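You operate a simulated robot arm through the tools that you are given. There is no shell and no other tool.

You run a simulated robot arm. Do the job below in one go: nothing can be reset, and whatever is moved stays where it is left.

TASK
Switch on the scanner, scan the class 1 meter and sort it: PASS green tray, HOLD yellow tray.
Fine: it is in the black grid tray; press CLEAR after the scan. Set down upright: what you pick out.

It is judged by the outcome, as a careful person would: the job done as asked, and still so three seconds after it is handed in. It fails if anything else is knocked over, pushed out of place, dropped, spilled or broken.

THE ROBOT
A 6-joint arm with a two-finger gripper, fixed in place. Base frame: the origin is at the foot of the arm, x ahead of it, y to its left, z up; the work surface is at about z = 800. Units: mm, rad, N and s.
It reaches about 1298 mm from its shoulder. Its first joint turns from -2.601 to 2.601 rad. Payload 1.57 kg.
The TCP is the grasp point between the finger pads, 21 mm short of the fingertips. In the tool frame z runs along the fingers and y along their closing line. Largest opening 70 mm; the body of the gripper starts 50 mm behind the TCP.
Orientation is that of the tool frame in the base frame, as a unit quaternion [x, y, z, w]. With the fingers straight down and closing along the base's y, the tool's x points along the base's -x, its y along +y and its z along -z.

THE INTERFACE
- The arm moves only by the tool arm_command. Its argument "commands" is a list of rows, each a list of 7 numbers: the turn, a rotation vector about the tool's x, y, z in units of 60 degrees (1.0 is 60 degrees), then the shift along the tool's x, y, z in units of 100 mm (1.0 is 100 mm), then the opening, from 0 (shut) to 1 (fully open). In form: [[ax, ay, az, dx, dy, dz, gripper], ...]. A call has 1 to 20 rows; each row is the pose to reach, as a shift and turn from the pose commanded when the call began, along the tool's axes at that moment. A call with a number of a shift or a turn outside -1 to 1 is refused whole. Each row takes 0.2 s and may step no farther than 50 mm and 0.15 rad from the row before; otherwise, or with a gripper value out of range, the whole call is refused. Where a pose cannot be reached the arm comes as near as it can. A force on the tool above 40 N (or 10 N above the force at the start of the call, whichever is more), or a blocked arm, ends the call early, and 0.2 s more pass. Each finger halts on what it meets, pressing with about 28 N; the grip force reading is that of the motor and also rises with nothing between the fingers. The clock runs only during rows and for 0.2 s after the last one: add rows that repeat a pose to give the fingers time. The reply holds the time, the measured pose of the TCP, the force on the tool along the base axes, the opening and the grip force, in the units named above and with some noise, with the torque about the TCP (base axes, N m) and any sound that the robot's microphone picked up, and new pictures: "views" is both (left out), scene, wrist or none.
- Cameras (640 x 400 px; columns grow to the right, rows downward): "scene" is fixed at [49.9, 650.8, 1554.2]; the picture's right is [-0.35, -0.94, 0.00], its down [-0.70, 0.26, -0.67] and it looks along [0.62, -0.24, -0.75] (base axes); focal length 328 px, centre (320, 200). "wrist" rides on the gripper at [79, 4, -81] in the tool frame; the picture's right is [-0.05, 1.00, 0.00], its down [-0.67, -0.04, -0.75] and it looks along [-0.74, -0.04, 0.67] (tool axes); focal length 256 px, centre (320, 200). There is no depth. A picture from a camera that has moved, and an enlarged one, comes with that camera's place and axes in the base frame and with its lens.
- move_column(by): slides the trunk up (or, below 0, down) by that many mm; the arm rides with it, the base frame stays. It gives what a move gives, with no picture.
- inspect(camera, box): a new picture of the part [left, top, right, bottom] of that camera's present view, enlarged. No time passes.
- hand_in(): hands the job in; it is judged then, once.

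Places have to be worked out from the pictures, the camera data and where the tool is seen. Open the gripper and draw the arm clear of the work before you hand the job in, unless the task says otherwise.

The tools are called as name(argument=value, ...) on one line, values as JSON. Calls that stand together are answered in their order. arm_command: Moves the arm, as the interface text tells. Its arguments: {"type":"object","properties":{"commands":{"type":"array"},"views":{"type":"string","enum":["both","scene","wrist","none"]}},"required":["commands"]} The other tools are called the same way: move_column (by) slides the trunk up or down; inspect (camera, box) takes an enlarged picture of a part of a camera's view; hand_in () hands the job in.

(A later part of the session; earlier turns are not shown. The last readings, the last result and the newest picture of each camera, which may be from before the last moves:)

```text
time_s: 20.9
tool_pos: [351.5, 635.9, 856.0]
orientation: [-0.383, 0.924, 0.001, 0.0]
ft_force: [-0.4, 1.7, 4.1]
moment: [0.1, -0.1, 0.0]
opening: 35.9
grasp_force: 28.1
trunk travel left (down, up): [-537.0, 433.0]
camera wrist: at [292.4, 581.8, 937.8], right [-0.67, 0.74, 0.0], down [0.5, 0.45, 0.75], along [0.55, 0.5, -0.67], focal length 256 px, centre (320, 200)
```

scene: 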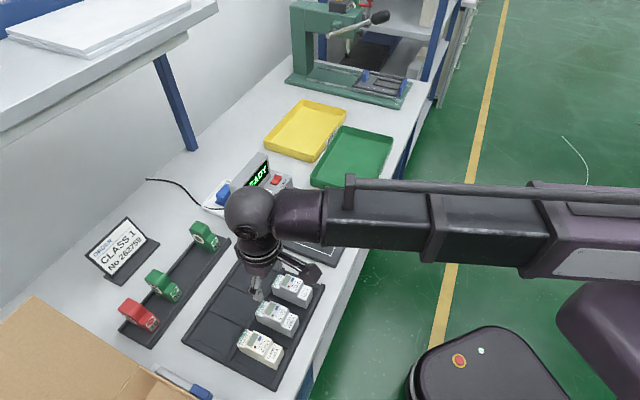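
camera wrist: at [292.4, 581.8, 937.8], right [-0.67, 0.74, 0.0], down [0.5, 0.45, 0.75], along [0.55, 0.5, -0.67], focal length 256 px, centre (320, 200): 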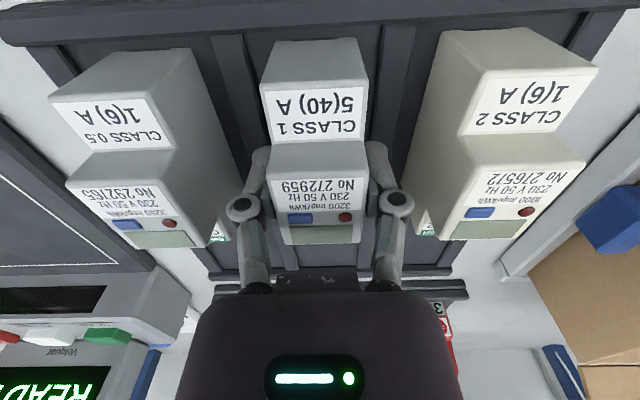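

The meter is gripped at 35.9 mm with 28 N. I lift slowly at first, then to a safe height.

move_column(by=8)

move_column(by=112)

inspect(camera="wrist", box=[0, 0, 640, 400])

inspect(camera="scene", box=[0, 0, 640, 400])

```text
time_s: 21.4
tool_pos: [352.0, 635.9, 865.2]
orientation: [-0.383, 0.924, 0.001, 0.0]
ft_force: [0.2, 0.9, -1.6]
moment: [0.01, 0.0, -0.02]
opening: 35.6
grasp_force: 26.9
trunk travel left (down, up): [-545.0, 425.0]
```

```text
time_s: 22.9
tool_pos: [351.1, 636.9, 975.2]
orientation: [-0.383, 0.924, 0.0, 0.0]
ft_force: [0.2, 0.2, -0.7]
moment: [0.01, 0.0, 0.0]
opening: 35.8
grasp_force: 28.3
trunk travel left (down, up): [-657.0, 313.0]
```

```text
1.00 times, centred on (320, 200) of wrist (not enlarged: the box is as wide or as high as the picture)
camera zoom: at [292.6, 582.1, 1057.4], right [-0.67, 0.74, 0.0], down [0.5, 0.45, 0.75], along [0.55, 0.5, -0.67], focal length 256 px, centre (320, 200)
```

zoom: 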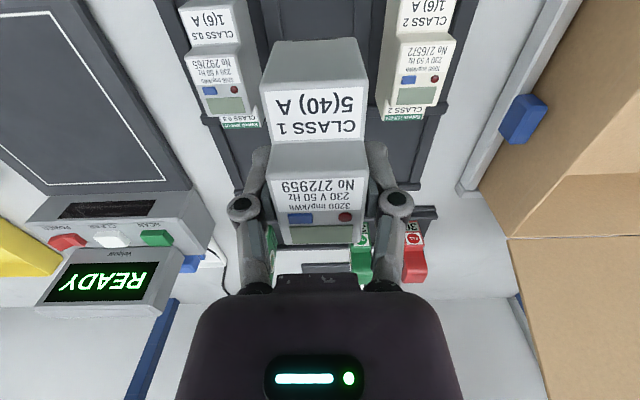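

```text
1.00 times, centred on (320, 200) of scene (not enlarged: the box is as wide or as high as the picture)
camera zoom: at [49.9, 650.8, 1554.2], right [-0.35, -0.94, 0.0], down [-0.7, 0.26, -0.67], along [0.62, -0.24, -0.75], focal length 328 px, centre (320, 200)
```

zoom: 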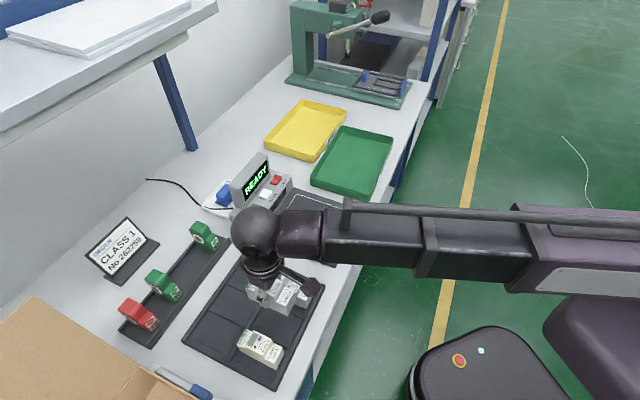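

The meter is lifted clear (its underside is about 52 mm below the TCP). The scan pad's white square is centred at about (598, 466), so I carry the meter there at this height, passing about 50 mm above the class 0.5 meter.

arm_command(commands=[[0, 0, 0, -0.04, -0.25, 0, 0], [0, 0, 0, -0.09, -0.5, 0, 0], [0, 0, 0, -0.13, -0.75, 0, 0], [0, 0, 0, -0.18, -0.98, 0, 0]], views="none")

arm_command(commands=[[0, 0, 0, -0.04, -0.25, 0, 0], [0, 0, 0, -0.09, -0.5, 0, 0], [0, 0, 0, -0.13, -0.75, 0, 0], [0, 0, 0, -0.18, -0.98, 0, 0]], views="none")

arm_command(commands=[[0, 0, 0, -0.04, -0.25, 0, 0], [0, 0, 0, -0.09, -0.5, 0, 0], [0, 0, 0, -0.13, -0.75, 0, 0], [0, 0, 0, -0.18, -0.98, 0, 0]], views="both")

```text
time_s: 23.9
tool_pos: [434.8, 578.9, 976.5]
orientation: [-0.383, 0.924, 0.0, 0.0]
ft_force: [-0.1, -1.1, -1.0]
moment: [-0.01, 0.01, 0.03]
opening: 35.4
grasp_force: 27.9
trunk travel left (down, up): [-657.0, 313.0]
```

```text
time_s: 24.9
tool_pos: [517.2, 523.5, 977.7]
orientation: [-0.382, 0.924, 0.0, 0.0]
ft_force: [0.2, 0.4, 0.1]
moment: [-0.03, -0.03, 0.02]
opening: 35.3
grasp_force: 28.1
trunk travel left (down, up): [-657.0, 313.0]
```

```text
time_s: 25.9
tool_pos: [599.0, 468.2, 975.5]
orientation: [-0.383, 0.924, 0.001, 0.001]
ft_force: [0.1, -0.5, -1.6]
moment: [0.02, 0.0, -0.02]
opening: 35.6
grasp_force: 28.2
trunk travel left (down, up): [-657.0, 313.0]
camera wrist: at [539.4, 413.2, 1057.5], right [-0.67, 0.74, 0.0], down [0.5, 0.45, 0.75], along [0.55, 0.5, -0.67], focal length 256 px, centre (320, 200)
```

scene: 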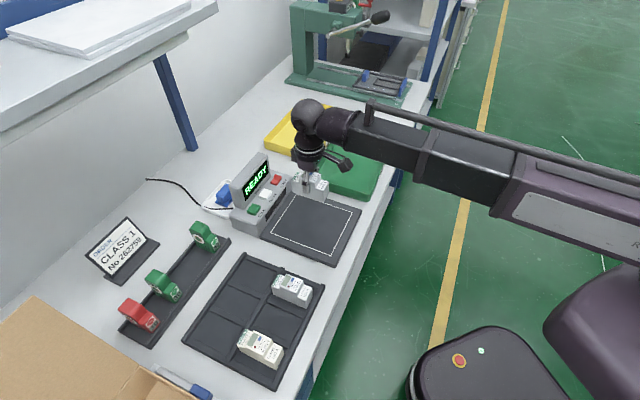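
wrist: 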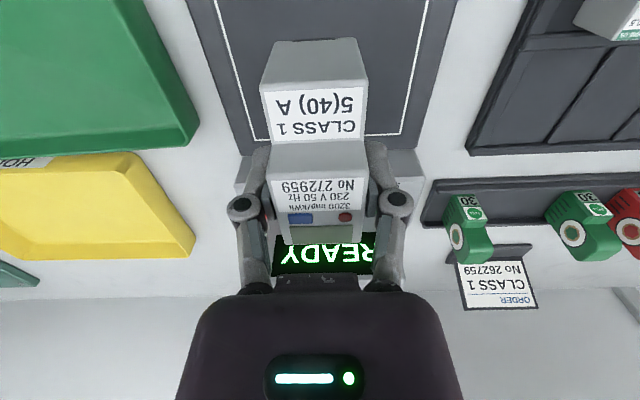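

The meter is over the centre of the white square. I lower the trunk 85 mm, then continue in small steps until the meter touches the pad.

move_column(by=-85)

inspect(camera="scene", box=[220, 130, 380, 270])

inspect(camera="wrist", box=[0, 0, 640, 400])

```text
time_s: 27.1
tool_pos: [598.0, 466.9, 891.7]
orientation: [-0.383, 0.924, 0.0, 0.0]
ft_force: [0.4, -0.3, -2.0]
moment: [-0.01, -0.03, 0.0]
opening: 35.6
grasp_force: 28.0
trunk travel left (down, up): [-572.0, 398.0]
```

```text
2.86 times, centred on (300, 200) of scene
camera zoom: at [49.9, 650.8, 1554.2], right [-0.35, -0.94, 0.0], down [-0.7, 0.26, -0.67], along [0.62, -0.24, -0.75], focal length 936 px, centre (377, 200)
```

zoom: 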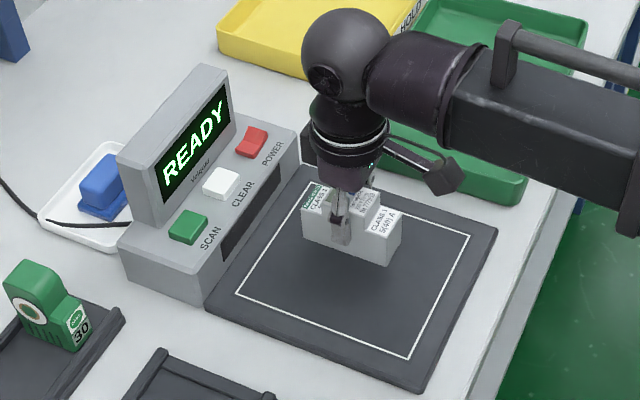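

```text
1.00 times, centred on (320, 200) of wrist (not enlarged: the box is as wide or as high as the picture)
camera zoom: at [538.9, 413.2, 972.6], right [-0.67, 0.74, 0.0], down [0.5, 0.45, 0.75], along [0.55, 0.5, -0.67], focal length 256 px, centre (320, 200)
```

zoom: 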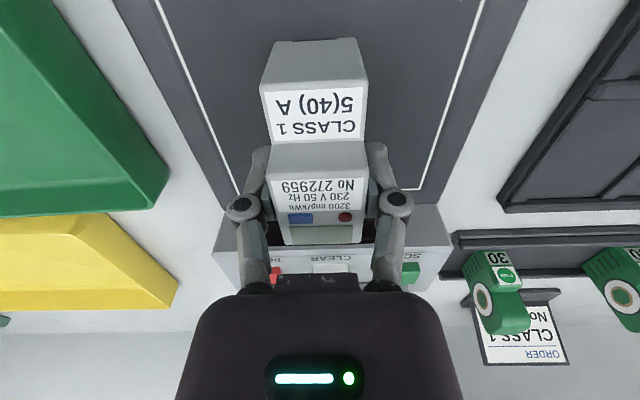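

The meter is about 30 mm above the pad and well placed. I go down 15 mm, then in finer steps.

move_column(by=-15)

move_column(by=-5)

move_column(by=-3)

inspect(camera="scene", box=[270, 160, 350, 230])

```text
time_s: 27.7
tool_pos: [598.5, 467.0, 876.8]
orientation: [-0.383, 0.924, 0.0, 0.0]
ft_force: [0.2, -0.5, -0.7]
moment: [-0.04, 0.0, 0.0]
opening: 35.3
grasp_force: 28.0
trunk travel left (down, up): [-557.0, 413.0]
```

```text
time_s: 28.2
tool_pos: [597.2, 466.8, 871.2]
orientation: [-0.383, 0.924, 0.001, 0.0]
ft_force: [-0.2, 0.4, -1.2]
moment: [0.0, -0.01, 0.0]
opening: 35.5
grasp_force: 28.0
trunk travel left (down, up): [-552.0, 418.0]
```

```text
time_s: 28.8
tool_pos: [599.0, 468.1, 867.4]
orientation: [-0.383, 0.924, 0.0, 0.0]
ft_force: [-0.4, 0.7, -0.6]
moment: [-0.02, -0.02, 0.0]
opening: 35.7
grasp_force: 28.2
trunk travel left (down, up): [-549.0, 421.0]
```

```text
5.71 times, centred on (310, 195) of scene
camera zoom: at [49.9, 650.8, 1554.2], right [-0.35, -0.94, 0.0], down [-0.7, 0.26, -0.67], along [0.62, -0.24, -0.75], focal length 1872 px, centre (377, 229)
```

zoom: 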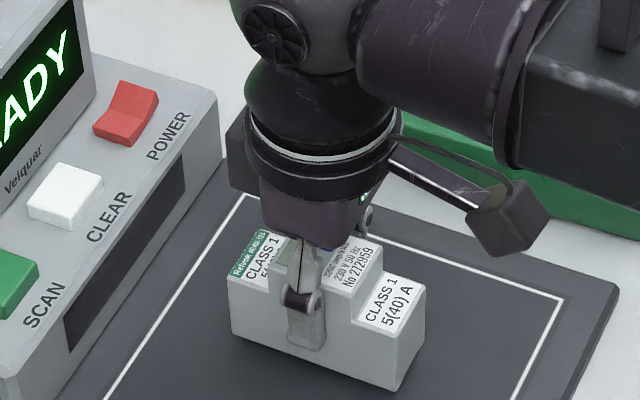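

Close to the pad but not touching yet. I continue in 2–3 mm steps watching the vertical force.

move_column(by=-2)

move_column(by=-2)

inspect(camera="scene", box=[270, 160, 350, 230])

```text
time_s: 29.3
tool_pos: [598.7, 468.1, 865.9]
orientation: [-0.383, 0.924, -0.001, -0.001]
ft_force: [0.6, 0.0, -1.3]
moment: [0.02, 0.01, -0.02]
opening: 35.6
grasp_force: 27.5
trunk travel left (down, up): [-547.0, 423.0]
```

```text
time_s: 29.8
tool_pos: [598.4, 466.5, 863.7]
orientation: [-0.383, 0.924, 0.0, 0.001]
ft_force: [1.0, -0.5, -1.4]
moment: [-0.01, -0.02, -0.01]
opening: 35.4
grasp_force: 28.4
trunk travel left (down, up): [-545.0, 425.0]
```

```text
5.71 times, centred on (310, 195) of scene
camera zoom: at [49.9, 650.8, 1554.2], right [-0.35, -0.94, 0.0], down [-0.7, 0.26, -0.67], along [0.62, -0.24, -0.75], focal length 1872 px, centre (377, 229)
```

zoom: 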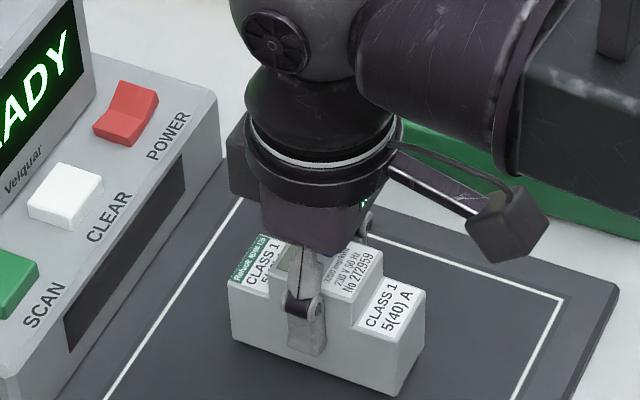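

No contact yet (Fz about −1.3 N, the meter's weight). I continue.

move_column(by=-2)

move_column(by=-1.5)

```text
time_s: 30.3
tool_pos: [598.3, 466.5, 862.6]
orientation: [-0.383, 0.924, 0.0, 0.0]
ft_force: [0.5, -0.3, -1.2]
moment: [0.04, 0.0, -0.05]
opening: 35.4
grasp_force: 27.7
trunk travel left (down, up): [-543.0, 427.0]
```

```text
time_s: 30.8
tool_pos: [599.1, 467.6, 860.3]
orientation: [-0.382, 0.924, 0.0, 0.0]
ft_force: [0.6, 0.6, -2.1]
moment: [0.02, 0.02, 0.02]
opening: 35.5
grasp_force: 28.0
trunk travel left (down, up): [-542.0, 428.0]
```

Still hanging free. I keep going in small steps.

move_column(by=-2)

move_column(by=-1)

inspect(camera="scene", box=[280, 180, 340, 225])

```text
time_s: 31.4
tool_pos: [599.1, 467.9, 858.4]
orientation: [-0.383, 0.924, -0.001, 0.0]
ft_force: [0.5, -0.3, -1.3]
moment: [-0.03, -0.01, -0.02]
opening: 35.4
grasp_force: 28.2
trunk travel left (down, up): [-540.0, 430.0]
```

```text
time_s: 31.9
tool_pos: [597.6, 467.2, 858.9]
orientation: [-0.383, 0.924, 0.001, 0.001]
ft_force: [4.5, 3.0, 14.0]
moment: [-0.14, 0.13, -0.01]
opening: 35.4
grasp_force: 27.6
trunk travel left (down, up): [-539.0, 431.0]
```

```text
8.89 times, centred on (310, 202) of scene
camera zoom: at [49.9, 650.8, 1554.2], right [-0.35, -0.94, 0.0], down [-0.7, 0.26, -0.67], along [0.62, -0.24, -0.75], focal length 2913 px, centre (409, 178)
```

zoom: 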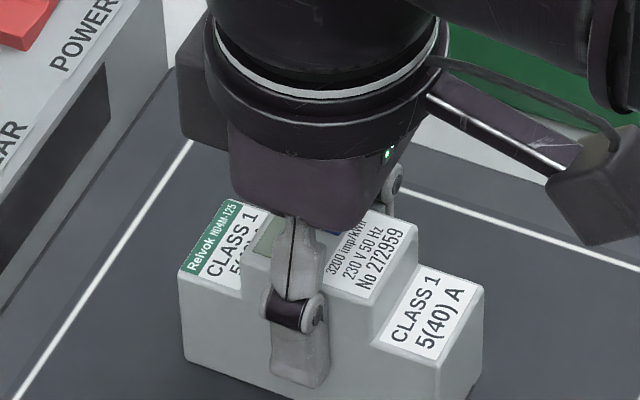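

The meter has touched the pad (Fz +14 N at TCP z 858). I ease up 1 mm and open the fingers.

move_column(by=0.7)

arm_command(commands=[[0, 0, 0, 0, 0, 0, 0.6], [0, 0, 0, 0, 0, 0, 0.7], [0, 0, 0, 0, 0, 0, 0.8], [0, 0, 0, 0, 0, 0, 0.8]], views="wrist")

```text
time_s: 32.4
tool_pos: [598.2, 467.0, 858.5]
orientation: [-0.383, 0.924, 0.001, 0.0]
ft_force: [0.9, 1.6, 4.0]
moment: [0.21, -0.29, 0.0]
opening: 35.5
grasp_force: 28.9
trunk travel left (down, up): [-540.0, 430.0]
```

```text
time_s: 33.4
tool_pos: [598.7, 467.2, 859.2]
orientation: [-0.382, 0.924, 0.0, 0.0]
ft_force: [-0.2, -0.1, -0.1]
moment: [0.03, 0.0, 0.03]
opening: 55.9
grasp_force: 0.0
trunk travel left (down, up): [-540.0, 430.0]
camera wrist: at [538.9, 413.2, 939.8], right [-0.67, 0.74, 0.0], down [0.5, 0.45, 0.75], along [0.55, 0.5, -0.67], focal length 256 px, centre (320, 200)
```

wrist: 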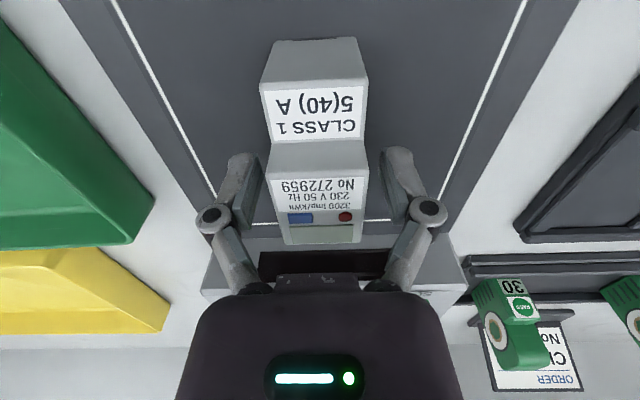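

The meter stands upright on the pad in the square, released. I raise the trunk 150 mm and check it with the cameras.

move_column(by=150)

arm_command(commands=[[0, 0, 0, -0.22, 0.11, 0, 0.6], [0, 0, 0, -0.44, 0.22, 0, 0.3], [0, 0, 0, -0.68, 0.33, 0, 0], [0, 0, 0, -0.68, 0.33, 0, 0]], views="none")

arm_command(commands=[[0, 0, 0, -0.22, 0.11, 0, 0], [0, 0, 0, -0.44, 0.22, 0, 0], [0, 0, 0, -0.68, 0.33, 0, 0], [0, 0, 0, -0.68, 0.33, 0, 0]], views="both")

inspect(camera="wrist", box=[220, 0, 420, 150])

```text
time_s: 35.1
tool_pos: [598.5, 467.9, 1008.8]
orientation: [-0.384, 0.923, 0.0, -0.001]
ft_force: [0.3, -0.4, 0.1]
moment: [0.01, -0.02, 0.0]
opening: 56.0
grasp_force: 0.1
trunk travel left (down, up): [-690.0, 280.0]
```

```text
time_s: 36.1
tool_pos: [621.4, 539.0, 1008.0]
orientation: [-0.383, 0.924, 0.0, 0.001]
ft_force: [-0.2, 0.2, 0.7]
moment: [0.01, 0.0, -0.01]
opening: 0.3
grasp_force: 28.8
trunk travel left (down, up): [-690.0, 280.0]
```

```text
time_s: 37.1
tool_pos: [646.9, 609.9, 1008.7]
orientation: [-0.382, 0.924, 0.0, 0.0]
ft_force: [0.1, 0.1, -0.4]
moment: [-0.01, -0.05, 0.01]
opening: 0.0
grasp_force: 27.6
trunk travel left (down, up): [-690.0, 280.0]
camera wrist: at [587.2, 555.9, 1089.9], right [-0.67, 0.74, 0.0], down [0.5, 0.45, 0.75], along [0.55, 0.5, -0.67], focal length 256 px, centre (320, 200)
```

scene: 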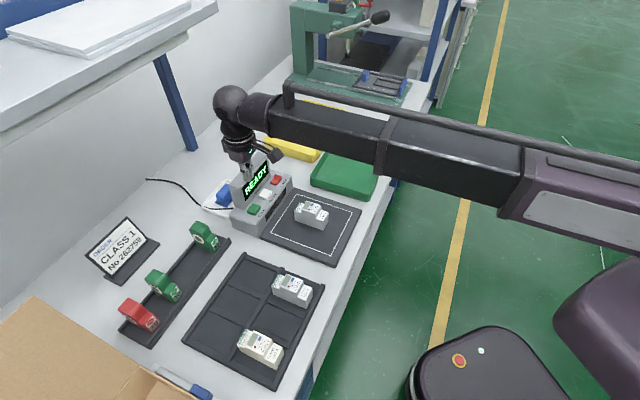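
wrist: 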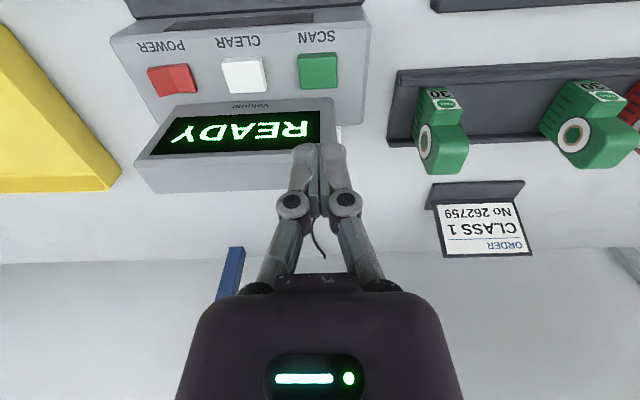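

```text
2.67 times, centred on (320, 75) of wrist
camera zoom: at [587.2, 555.9, 1089.9], right [-0.67, 0.74, 0.0], down [0.5, 0.45, 0.75], along [0.55, 0.5, -0.67], focal length 683 px, centre (320, 533)
```

zoom: 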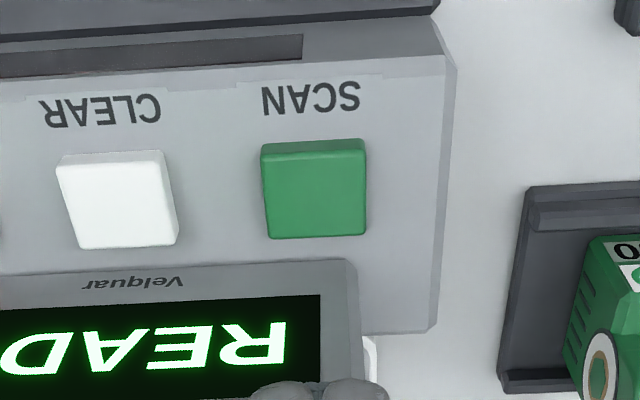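

The meter stands nicely inside the white square and the TCP is over the SCAN button, about 7 mm forward of its centre. I shift 5 mm and lower to just above it.

arm_command(commands=[[0, 0, 0, -0.05, -0.01, 0, 0], [0, 0, 0, -0.05, -0.01, 0, 0]], views="none")

move_column(by=-100)

inspect(camera="wrist", box=[160, 0, 480, 200])

inspect(camera="scene", box=[210, 150, 310, 230])

```text
time_s: 37.7
tool_pos: [651.1, 612.8, 1008.6]
orientation: [-0.383, 0.924, 0.0, 0.0]
ft_force: [-0.3, 0.1, -0.1]
moment: [0.02, 0.01, 0.0]
opening: 0.1
grasp_force: 27.5
trunk travel left (down, up): [-690.0, 280.0]
```

```text
time_s: 39.1
tool_pos: [651.1, 612.2, 908.9]
orientation: [-0.383, 0.924, 0.0, -0.001]
ft_force: [-0.5, 0.3, 0.5]
moment: [0.0, 0.02, -0.05]
opening: 0.1
grasp_force: 27.7
trunk travel left (down, up): [-590.0, 380.0]
```

```text
2.00 times, centred on (320, 100) of wrist
camera zoom: at [591.8, 558.1, 989.9], right [-0.67, 0.74, 0.0], down [0.5, 0.45, 0.75], along [0.55, 0.5, -0.67], focal length 512 px, centre (320, 400)
```

zoom: 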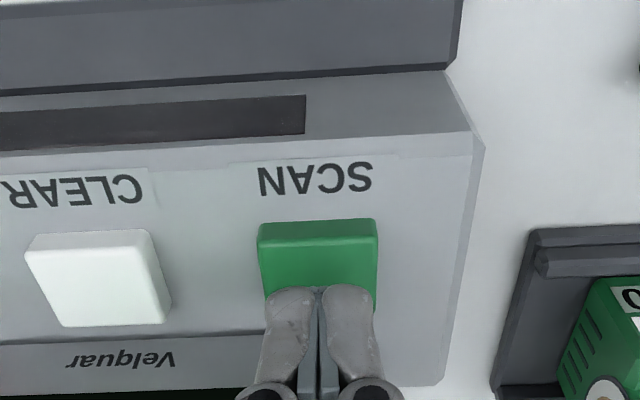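

```text
5.00 times, centred on (260, 190) of scene
camera zoom: at [49.9, 650.8, 1554.2], right [-0.35, -0.94, 0.0], down [-0.7, 0.26, -0.67], along [0.62, -0.24, -0.75], focal length 1638 px, centre (620, 250)
```

zoom: 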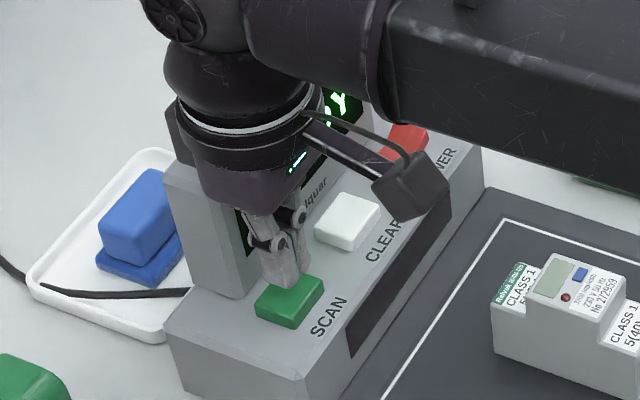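

The tips are right above SCAN at about z 888. I lower in small steps until it is pressed.

move_column(by=-15)

move_column(by=-4)

move_column(by=-2)

inspect(camera="scene", box=[210, 150, 310, 230])

```text
time_s: 39.7
tool_pos: [650.6, 612.2, 893.7]
orientation: [-0.383, 0.924, 0.0, 0.001]
ft_force: [-0.3, 0.9, 0.0]
moment: [0.02, 0.02, 0.0]
opening: 0.0
grasp_force: 28.1
trunk travel left (down, up): [-575.0, 395.0]
```

```text
time_s: 40.2
tool_pos: [652.1, 612.5, 889.0]
orientation: [-0.383, 0.924, -0.001, 0.0]
ft_force: [0.5, 0.1, 0.4]
moment: [0.0, -0.03, 0.01]
opening: 5.9
grasp_force: 28.1
trunk travel left (down, up): [-571.0, 399.0]
heard: click
```

```text
time_s: 40.7
tool_pos: [652.2, 612.8, 889.2]
orientation: [-0.383, 0.924, 0.001, 0.001]
ft_force: [7.0, 5.9, 21.6]
moment: [0.08, 0.04, 0.03]
opening: 6.1
grasp_force: 28.8
trunk travel left (down, up): [-569.0, 401.0]
```

```text
5.00 times, centred on (260, 190) of scene
camera zoom: at [49.9, 650.8, 1554.2], right [-0.35, -0.94, 0.0], down [-0.7, 0.26, -0.67], along [0.62, -0.24, -0.75], focal length 1638 px, centre (620, 250)
```

zoom: 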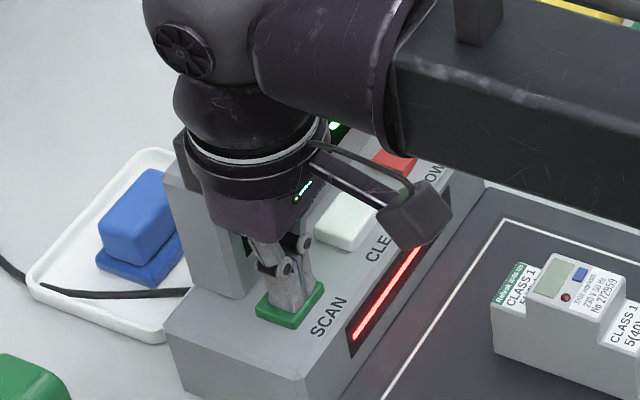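

A click was heard and the red scan line lit. I raise the trunk to release the button and read the display.

move_column(by=110)

inspect(camera="scene", box=[200, 130, 360, 250])

inspect(camera="wrist", box=[100, 0, 420, 200])

```text
time_s: 42.2
tool_pos: [650.8, 613.2, 997.8]
orientation: [-0.383, 0.924, 0.0, 0.0]
ft_force: [0.1, 0.2, 0.2]
moment: [-0.03, -0.01, -0.01]
opening: 0.0
grasp_force: 28.4
trunk travel left (down, up): [-679.0, 291.0]
```

```text
3.33 times, centred on (280, 190) of scene
camera zoom: at [49.9, 650.8, 1554.2], right [-0.35, -0.94, 0.0], down [-0.7, 0.26, -0.67], along [0.62, -0.24, -0.75], focal length 1092 px, centre (453, 233)
```

zoom: 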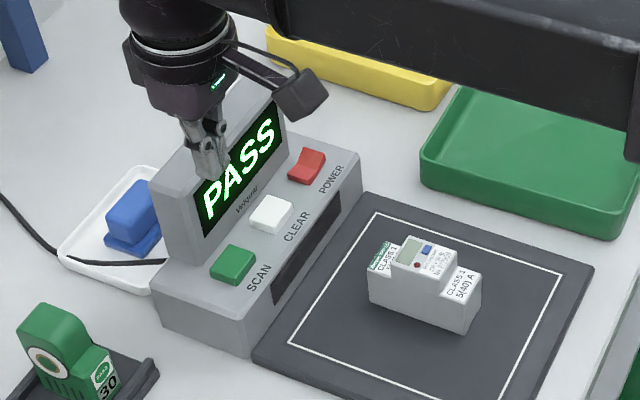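

```text
2.00 times, centred on (260, 100) of wrist
camera zoom: at [591.8, 558.3, 1078.7], right [-0.67, 0.74, 0.0], down [0.5, 0.45, 0.75], along [0.55, 0.5, -0.67], focal length 512 px, centre (440, 400)
```

zoom: 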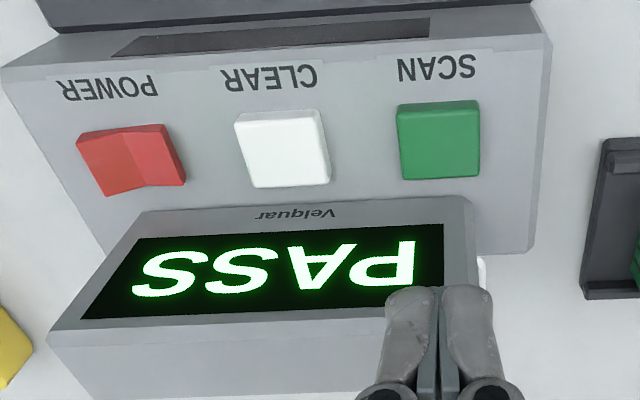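

The display reads PASS, so it goes in the green tray. CLEAR is about 61 mm along from SCAN; I move over it and check the position.

arm_command(commands=[[0, 0, 0, -0.01, -0.3, 0, 0], [0, 0, 0, -0.02, -0.61, 0, 0], [0, 0, 0, -0.02, -0.61, 0, 0]], views="none")

inspect(camera="wrist", box=[220, 0, 420, 150])

```text
time_s: 43.0
tool_pos: [697.1, 570.2, 997.2]
orientation: [-0.382, 0.924, 0.0, 0.0]
ft_force: [-0.6, 0.0, -1.3]
moment: [0.03, -0.02, 0.03]
opening: 0.0
grasp_force: 28.8
trunk travel left (down, up): [-679.0, 291.0]
```

```text
2.67 times, centred on (320, 75) of wrist
camera zoom: at [637.1, 516.2, 1078.8], right [-0.67, 0.74, 0.0], down [0.5, 0.45, 0.75], along [0.55, 0.5, -0.67], focal length 683 px, centre (320, 533)
```

zoom: 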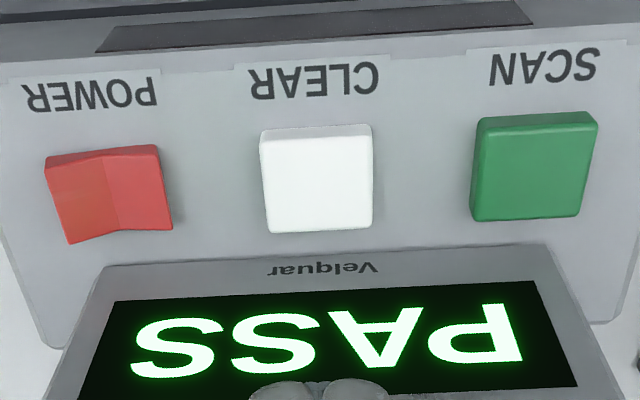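

CLEAR is centred under the TCP. I shift 3 mm to the front for display clearance and lower to just above it, then press.

arm_command(commands=[[0, 0, 0, 0.03, -0.01, 0, 0], [0, 0, 0, 0.03, -0.01, 0, 0]], views="none")

move_column(by=-98)

inspect(camera="scene", box=[210, 150, 310, 230])

inspect(camera="wrist", box=[160, 0, 480, 200])

```text
time_s: 43.6
tool_pos: [696.0, 566.4, 997.5]
orientation: [-0.382, 0.924, 0.001, 0.0]
ft_force: [-0.2, 1.1, 0.4]
moment: [0.01, -0.04, -0.01]
opening: 0.0
grasp_force: 28.4
trunk travel left (down, up): [-679.0, 291.0]
```

```text
time_s: 44.9
tool_pos: [695.8, 568.2, 900.4]
orientation: [-0.383, 0.924, 0.0, 0.0]
ft_force: [-0.3, 0.0, -0.6]
moment: [-0.04, 0.03, -0.02]
opening: 0.0
grasp_force: 28.5
trunk travel left (down, up): [-581.0, 389.0]
```

```text
5.00 times, centred on (260, 190) of scene
camera zoom: at [49.9, 650.8, 1554.2], right [-0.35, -0.94, 0.0], down [-0.7, 0.26, -0.67], along [0.62, -0.24, -0.75], focal length 1638 px, centre (620, 250)
```

zoom: 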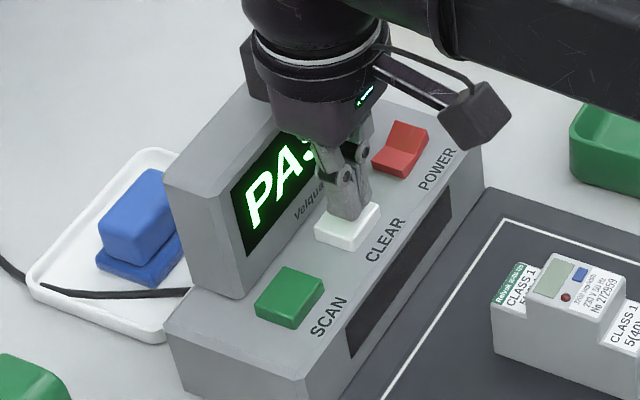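

```text
2.00 times, centred on (320, 100) of wrist
camera zoom: at [636.1, 513.5, 980.9], right [-0.67, 0.74, 0.0], down [0.5, 0.45, 0.75], along [0.55, 0.5, -0.67], focal length 512 px, centre (320, 400)
```

zoom: 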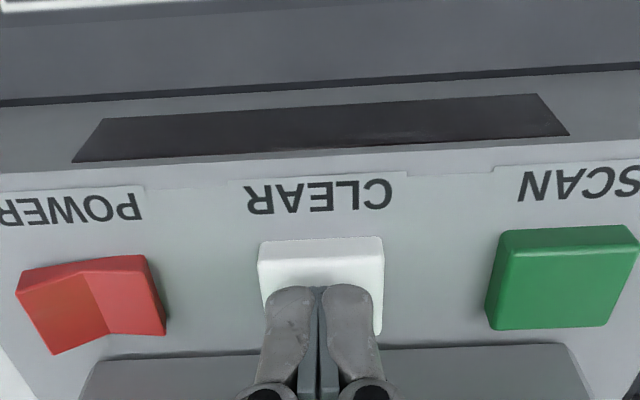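

The tips are right above CLEAR at about z 879. I press down in small steps.

move_column(by=-7)

move_column(by=-3)

inspect(camera="scene", box=[210, 150, 310, 230])

```text
time_s: 45.4
tool_pos: [695.2, 566.9, 891.9]
orientation: [-0.383, 0.924, 0.0, 0.0]
ft_force: [-0.7, 0.5, -0.2]
moment: [-0.02, -0.01, 0.0]
opening: 0.0
grasp_force: 29.1
trunk travel left (down, up): [-574.0, 396.0]
```

```text
time_s: 46.0
tool_pos: [694.5, 567.0, 889.6]
orientation: [-0.383, 0.924, 0.0, 0.0]
ft_force: [0.2, 0.2, 1.3]
moment: [0.02, -0.01, -0.02]
opening: 6.1
grasp_force: 28.2
trunk travel left (down, up): [-571.0, 399.0]
heard: click
```

```text
5.00 times, centred on (260, 190) of scene
camera zoom: at [49.9, 650.8, 1554.2], right [-0.35, -0.94, 0.0], down [-0.7, 0.26, -0.67], along [0.62, -0.24, -0.75], focal length 1638 px, centre (620, 250)
```

zoom: 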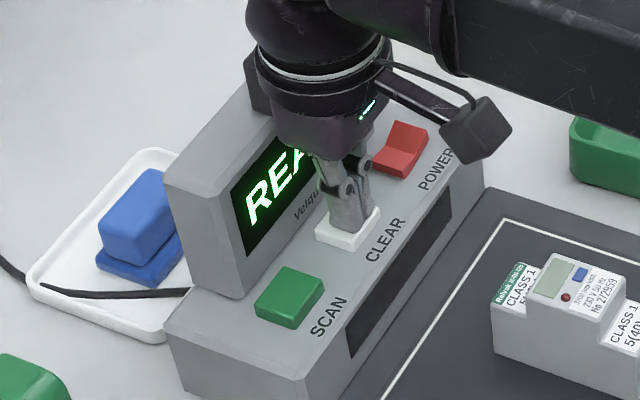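

CLEAR clicked and the display returned to READY. I raise the trunk and go back to the meter at (598, 467), opening the gripper on the way.

move_column(by=119)

arm_command(commands=[[0, 0, 0, 0.35, -0.0, 0, 0], [0, 0, 0, 0.7, -0.0, 0, 0.2], [0, 0, 0, 1.0, -0.0, 0, 0.5], [0, 0, 0, 1.0, -0.0, 0, 0.8]], views="both")

```text
time_s: 47.5
tool_pos: [696.0, 566.4, 1008.3]
orientation: [-0.382, 0.924, 0.0, 0.0]
ft_force: [-0.7, -0.1, 0.0]
moment: [-0.01, 0.02, -0.02]
opening: 0.1
grasp_force: 28.4
trunk travel left (down, up): [-690.0, 280.0]
```

```text
time_s: 48.5
tool_pos: [626.5, 499.1, 1009.1]
orientation: [-0.382, 0.924, 0.0, 0.0]
ft_force: [-0.7, 0.1, -0.2]
moment: [-0.02, 0.0, -0.01]
opening: 56.1
grasp_force: 0.1
trunk travel left (down, up): [-690.0, 280.0]
camera wrist: at [566.1, 444.0, 1089.8], right [-0.67, 0.74, 0.0], down [0.5, 0.45, 0.75], along [0.55, 0.5, -0.67], focal length 256 px, centre (320, 200)
```

scene: 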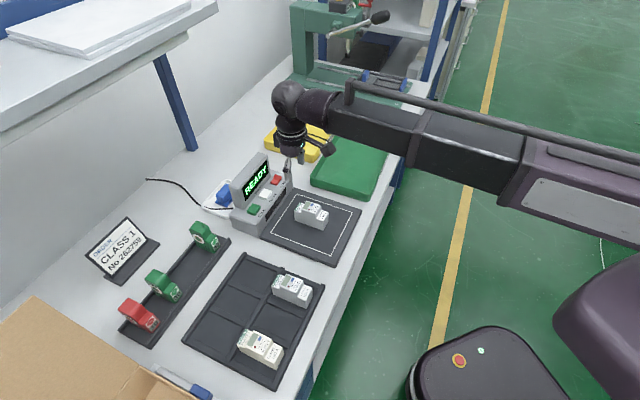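
wrist: 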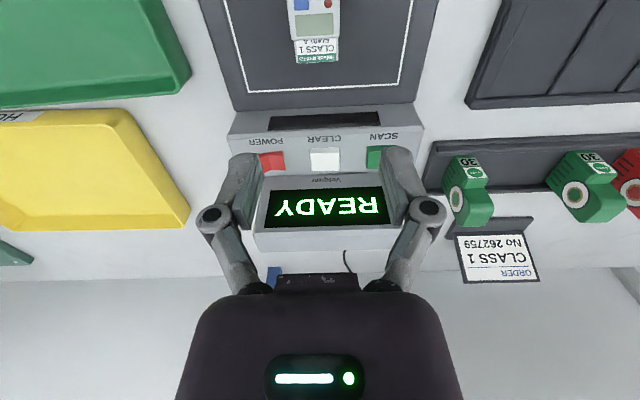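

By my tally of commanded shifts the meter is 40 mm back in tool x and −3 mm in y; the measured pose agrees. I move there.

arm_command(commands=[[0, 0, 0, 0.2, -0.015, 0, 0.8], [0, 0, 0, 0.4, -0.03, 0, 0.8], [0, 0, 0, 0.4, -0.03, 0, 0.8]], views="none")

inspect(camera="wrist", box=[240, 0, 400, 100])

```text
time_s: 49.2
tool_pos: [599.0, 468.9, 1008.3]
orientation: [-0.382, 0.924, 0.0, 0.0]
ft_force: [0.0, 0.7, -0.9]
moment: [0.03, -0.01, -0.02]
opening: 56.2
grasp_force: 0.2
trunk travel left (down, up): [-690.0, 280.0]
```

```text
4.00 times, centred on (320, 50) of wrist
camera zoom: at [539.5, 414.4, 1089.8], right [-0.67, 0.74, 0.0], down [0.5, 0.45, 0.75], along [0.55, 0.5, -0.67], focal length 1024 px, centre (320, 800)
```

zoom: 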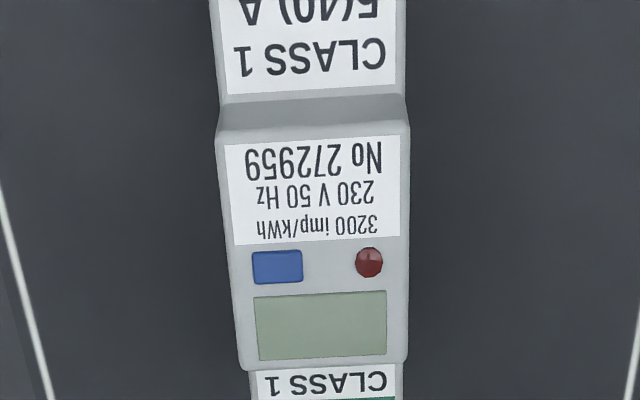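

The meter is centred between the open fingers again. I lower 150 mm to the same grasp height and grip.

move_column(by=-110)

move_column(by=-40)

arm_command(commands=[[0, 0, 0, 0, 0, 0, 0.6], [0, 0, 0, 0, 0, 0, 0.4], [0, 0, 0, 0, 0, 0, 0.2], [0, 0, 0, 0, 0, 0, 0], [0, 0, 0, 0, 0, 0, 0]], views="wrist")

```text
time_s: 50.7
tool_pos: [598.8, 467.9, 898.9]
orientation: [-0.383, 0.924, 0.0, 0.0]
ft_force: [-0.4, 0.0, 0.3]
moment: [0.01, -0.01, 0.01]
opening: 56.1
grasp_force: 0.0
trunk travel left (down, up): [-580.0, 390.0]
```

```text
time_s: 51.5
tool_pos: [598.5, 469.1, 858.3]
orientation: [-0.383, 0.924, 0.0, 0.0]
ft_force: [0.1, -0.2, 0.5]
moment: [-0.01, -0.02, -0.02]
opening: 56.0
grasp_force: 0.0
trunk travel left (down, up): [-540.0, 430.0]
```

```text
time_s: 52.7
tool_pos: [599.6, 467.4, 858.4]
orientation: [-0.383, 0.924, 0.0, 0.0]
ft_force: [2.2, 0.2, 3.5]
moment: [-0.05, 0.0, 0.02]
opening: 35.5
grasp_force: 28.2
trunk travel left (down, up): [-540.0, 430.0]
camera wrist: at [539.4, 414.3, 940.0], right [-0.67, 0.74, 0.0], down [0.5, 0.45, 0.75], along [0.55, 0.5, -0.67], focal length 256 px, centre (320, 200)
```

wrist: 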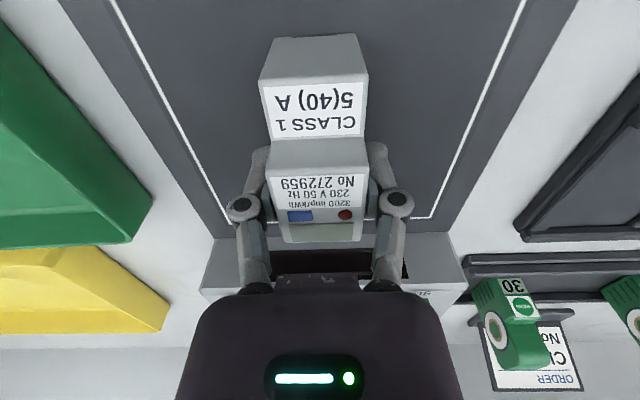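

Gripped at 35.5 mm. I lift 120 mm and carry it along the table toward the centre of the green tray, about (780, 250).

move_column(by=8)

move_column(by=112)

arm_command(commands=[[0, 0, 0, 0.02, -0.24, 0, 0], [0, 0, 0, 0.04, -0.48, 0, 0], [0, 0, 0, 0.06, -0.72, 0, 0], [0, 0, 0, 0.085, -0.94, 0, 0]], views="none")

arm_command(commands=[[0, 0, 0, 0.02, -0.24, 0, 0], [0, 0, 0, 0.04, -0.48, 0, 0], [0, 0, 0, 0.06, -0.72, 0, 0], [0, 0, 0, 0.085, -0.94, 0, 0]], views="both")

```text
time_s: 53.3
tool_pos: [598.0, 468.7, 866.8]
orientation: [-0.383, 0.924, 0.0, 0.0]
ft_force: [-0.1, -1.0, -1.2]
moment: [-0.05, -0.02, 0.0]
opening: 35.6
grasp_force: 28.1
trunk travel left (down, up): [-548.0, 422.0]
```

```text
time_s: 54.7
tool_pos: [599.1, 468.6, 978.1]
orientation: [-0.382, 0.924, 0.0, 0.0]
ft_force: [0.5, 0.3, -1.9]
moment: [0.04, 0.02, 0.06]
opening: 35.5
grasp_force: 28.7
trunk travel left (down, up): [-660.0, 310.0]
```

```text
time_s: 55.7
tool_pos: [660.8, 395.1, 978.3]
orientation: [-0.382, 0.924, 0.0, 0.001]
ft_force: [-0.4, -0.8, -1.9]
moment: [-0.01, 0.0, 0.01]
opening: 35.5
grasp_force: 28.2
trunk travel left (down, up): [-660.0, 310.0]
```

```text
time_s: 56.7
tool_pos: [718.7, 322.6, 977.4]
orientation: [-0.383, 0.924, 0.001, 0.0]
ft_force: [-0.4, -0.9, -0.9]
moment: [-0.03, -0.03, 0.04]
opening: 35.4
grasp_force: 28.1
trunk travel left (down, up): [-660.0, 310.0]
camera wrist: at [660.1, 268.1, 1059.7], right [-0.67, 0.74, 0.0], down [0.5, 0.45, 0.75], along [0.55, 0.5, -0.67], focal length 256 px, centre (320, 200)
```

scene: 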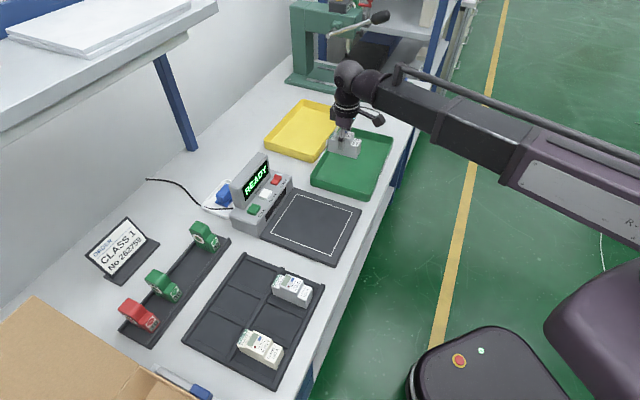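
wrist: 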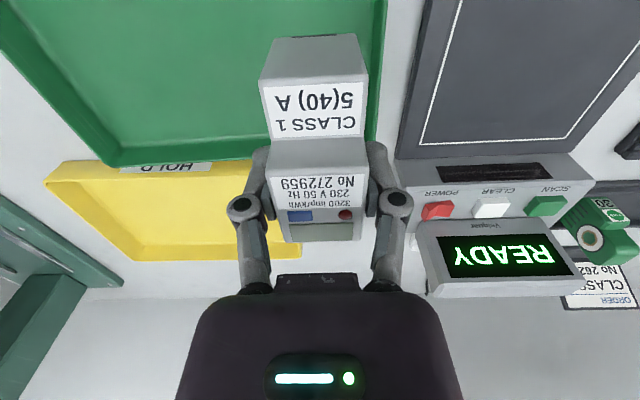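

The green tray's rim runs from about u 232 to 531 and its centre is near (792, 254). I continue 94 mm along the table to its middle.

arm_command(commands=[[0, 0, 0, 0, -0.24, 0, 0], [0, 0, 0, 0, -0.48, 0, 0], [0, 0, 0, 0, -0.72, 0, 0], [0, 0, 0, -0.02, -0.94, 0, 0], [0, 0, 0, -0.02, -0.94, 0, 0]], views="both")

inspect(camera="scene", box=[260, 80, 420, 210])

```text
time_s: 57.9
tool_pos: [788.0, 258.1, 978.3]
orientation: [-0.382, 0.924, 0.0, 0.0]
ft_force: [0.0, 0.2, -1.6]
moment: [0.02, 0.0, 0.01]
opening: 35.6
grasp_force: 27.8
trunk travel left (down, up): [-660.0, 310.0]
camera wrist: at [728.2, 203.7, 1059.8], right [-0.67, 0.74, 0.0], down [0.5, 0.45, 0.75], along [0.55, 0.5, -0.67], focal length 256 px, centre (320, 200)
```

scene: 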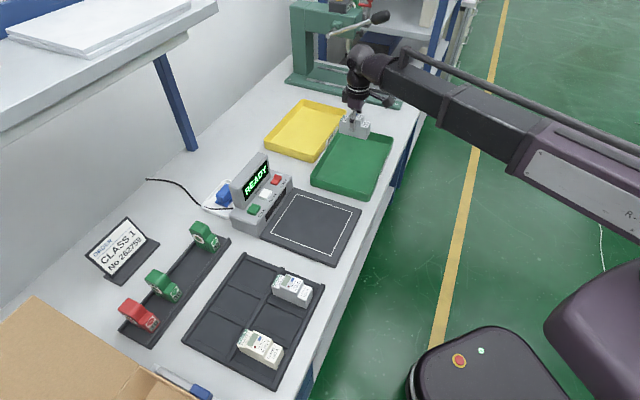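
wrist: 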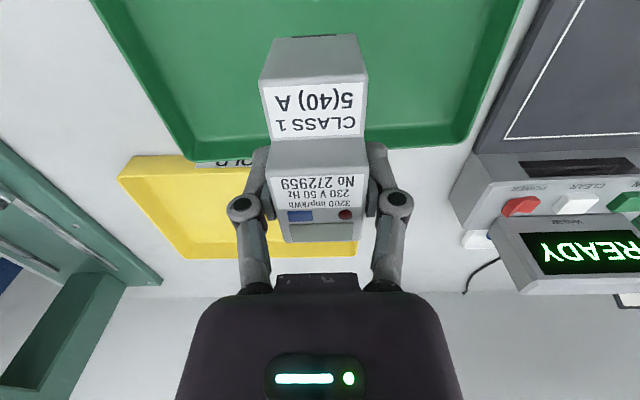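

```text
3.08 times, centred on (340, 145) of scene
camera zoom: at [49.9, 650.8, 1554.2], right [-0.35, -0.94, 0.0], down [-0.7, 0.26, -0.67], along [0.62, -0.24, -0.75], focal length 1008 px, centre (258, 369)
```

zoom: 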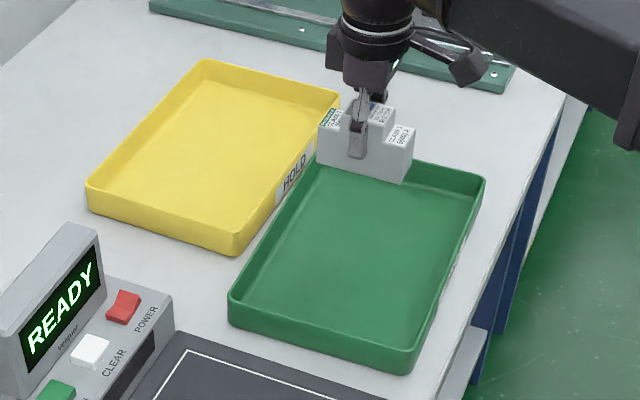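

When lowered straight down the meter will land near the middle of the green tray, with about 40 mm of margin front and back. I lower 100 mm, then in small steps.

move_column(by=-100)

move_column(by=-12)

inspect(camera="scene", box=[300, 110, 400, 200])

inspect(camera="wrist", box=[0, 0, 640, 400])

```text
time_s: 59.2
tool_pos: [787.7, 257.7, 879.1]
orientation: [-0.383, 0.924, 0.0, 0.0]
ft_force: [0.7, 0.4, -1.4]
moment: [-0.02, -0.03, 0.01]
opening: 35.4
grasp_force: 28.4
trunk travel left (down, up): [-560.0, 410.0]
```

```text
time_s: 59.8
tool_pos: [788.3, 257.3, 866.7]
orientation: [-0.384, 0.923, 0.0, 0.001]
ft_force: [0.7, 0.1, -2.1]
moment: [0.01, 0.0, 0.02]
opening: 35.4
grasp_force: 28.3
trunk travel left (down, up): [-548.0, 422.0]
```

```text
4.44 times, centred on (350, 155) of scene
camera zoom: at [49.9, 650.8, 1554.2], right [-0.35, -0.94, 0.0], down [-0.7, 0.26, -0.67], along [0.62, -0.24, -0.75], focal length 1456 px, centre (187, 400)
```

zoom: 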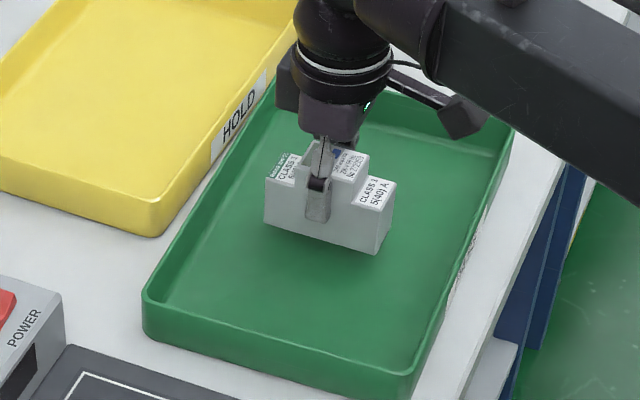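

```text
1.00 times, centred on (320, 200) of wrist (not enlarged: the box is as wide or as high as the picture)
camera zoom: at [728.1, 203.9, 947.8], right [-0.67, 0.74, 0.0], down [0.5, 0.45, 0.75], along [0.55, 0.5, -0.67], focal length 256 px, centre (320, 200)
```

zoom: 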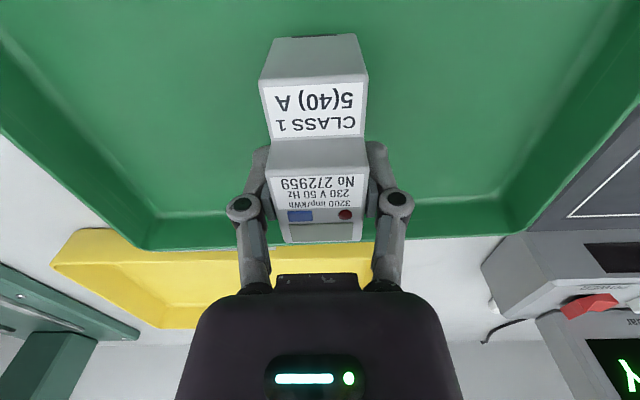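

The meter is well inside the green tray, several mm above the floor. I lower in small steps until contact.

move_column(by=-5)

move_column(by=-2)

move_column(by=-2)

move_column(by=-1.5)

```text
time_s: 60.4
tool_pos: [787.1, 257.9, 861.3]
orientation: [-0.382, 0.924, 0.001, 0.001]
ft_force: [-0.2, 0.3, -2.1]
moment: [0.02, 0.0, 0.02]
opening: 35.5
grasp_force: 27.9
trunk travel left (down, up): [-543.0, 427.0]
```

```text
time_s: 60.9
tool_pos: [787.2, 257.5, 859.1]
orientation: [-0.383, 0.924, 0.0, 0.0]
ft_force: [0.4, -0.1, -1.6]
moment: [0.02, 0.01, -0.01]
opening: 35.1
grasp_force: 28.1
trunk travel left (down, up): [-541.0, 429.0]
```

```text
time_s: 61.4
tool_pos: [787.9, 257.7, 856.6]
orientation: [-0.383, 0.924, -0.001, 0.0]
ft_force: [0.8, -0.2, -2.5]
moment: [-0.03, 0.0, -0.02]
opening: 35.3
grasp_force: 28.2
trunk travel left (down, up): [-539.0, 431.0]
```

```text
time_s: 61.9
tool_pos: [787.9, 258.4, 856.7]
orientation: [-0.383, 0.924, 0.0, 0.0]
ft_force: [-0.6, 0.3, -1.2]
moment: [-0.05, -0.03, -0.01]
opening: 35.6
grasp_force: 27.8
trunk travel left (down, up): [-537.0, 433.0]
```

No contact yet; I keep going in 1.5 mm steps.

move_column(by=-1.5)

move_column(by=-1.5)

inspect(camera="scene", box=[325, 130, 385, 180])

```text
time_s: 62.4
tool_pos: [787.8, 257.8, 853.4]
orientation: [-0.382, 0.924, 0.0, 0.002]
ft_force: [0.2, -0.8, -1.8]
moment: [-0.02, -0.02, 0.0]
opening: 35.6
grasp_force: 28.1
trunk travel left (down, up): [-536.0, 434.0]
```

```text
time_s: 62.9
tool_pos: [786.8, 257.8, 852.2]
orientation: [-0.383, 0.924, 0.0, -0.001]
ft_force: [-0.7, -0.2, -1.6]
moment: [-0.02, 0.0, 0.02]
opening: 35.5
grasp_force: 28.1
trunk travel left (down, up): [-534.0, 436.0]
```

```text
8.00 times, centred on (355, 155) of scene
camera zoom: at [49.9, 650.8, 1554.2], right [-0.35, -0.94, 0.0], down [-0.7, 0.26, -0.67], along [0.62, -0.24, -0.75], focal length 2621 px, centre (40, 560)
```

zoom: 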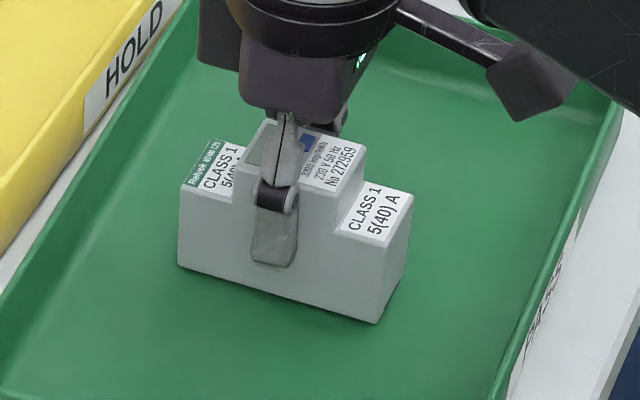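

Very near the floor now; I continue in 1 mm steps.

move_column(by=-1)

move_column(by=-1)

move_column(by=-1)

```text
time_s: 63.5
tool_pos: [787.1, 258.6, 852.7]
orientation: [-0.383, 0.924, 0.0, -0.001]
ft_force: [-0.6, 0.8, -1.5]
moment: [0.0, 0.0, 0.05]
opening: 35.7
grasp_force: 27.9
trunk travel left (down, up): [-533.0, 437.0]
```

```text
time_s: 64.0
tool_pos: [786.7, 257.9, 851.3]
orientation: [-0.383, 0.924, 0.0, 0.0]
ft_force: [0.2, 0.7, -1.6]
moment: [0.02, 0.02, 0.02]
opening: 35.3
grasp_force: 28.0
trunk travel left (down, up): [-532.0, 438.0]
```

```text
time_s: 64.5
tool_pos: [787.6, 257.8, 849.4]
orientation: [-0.383, 0.924, 0.0, 0.0]
ft_force: [-1.0, 0.1, -2.2]
moment: [-0.02, 0.01, -0.01]
opening: 35.6
grasp_force: 27.9
trunk travel left (down, up): [-531.0, 439.0]
```

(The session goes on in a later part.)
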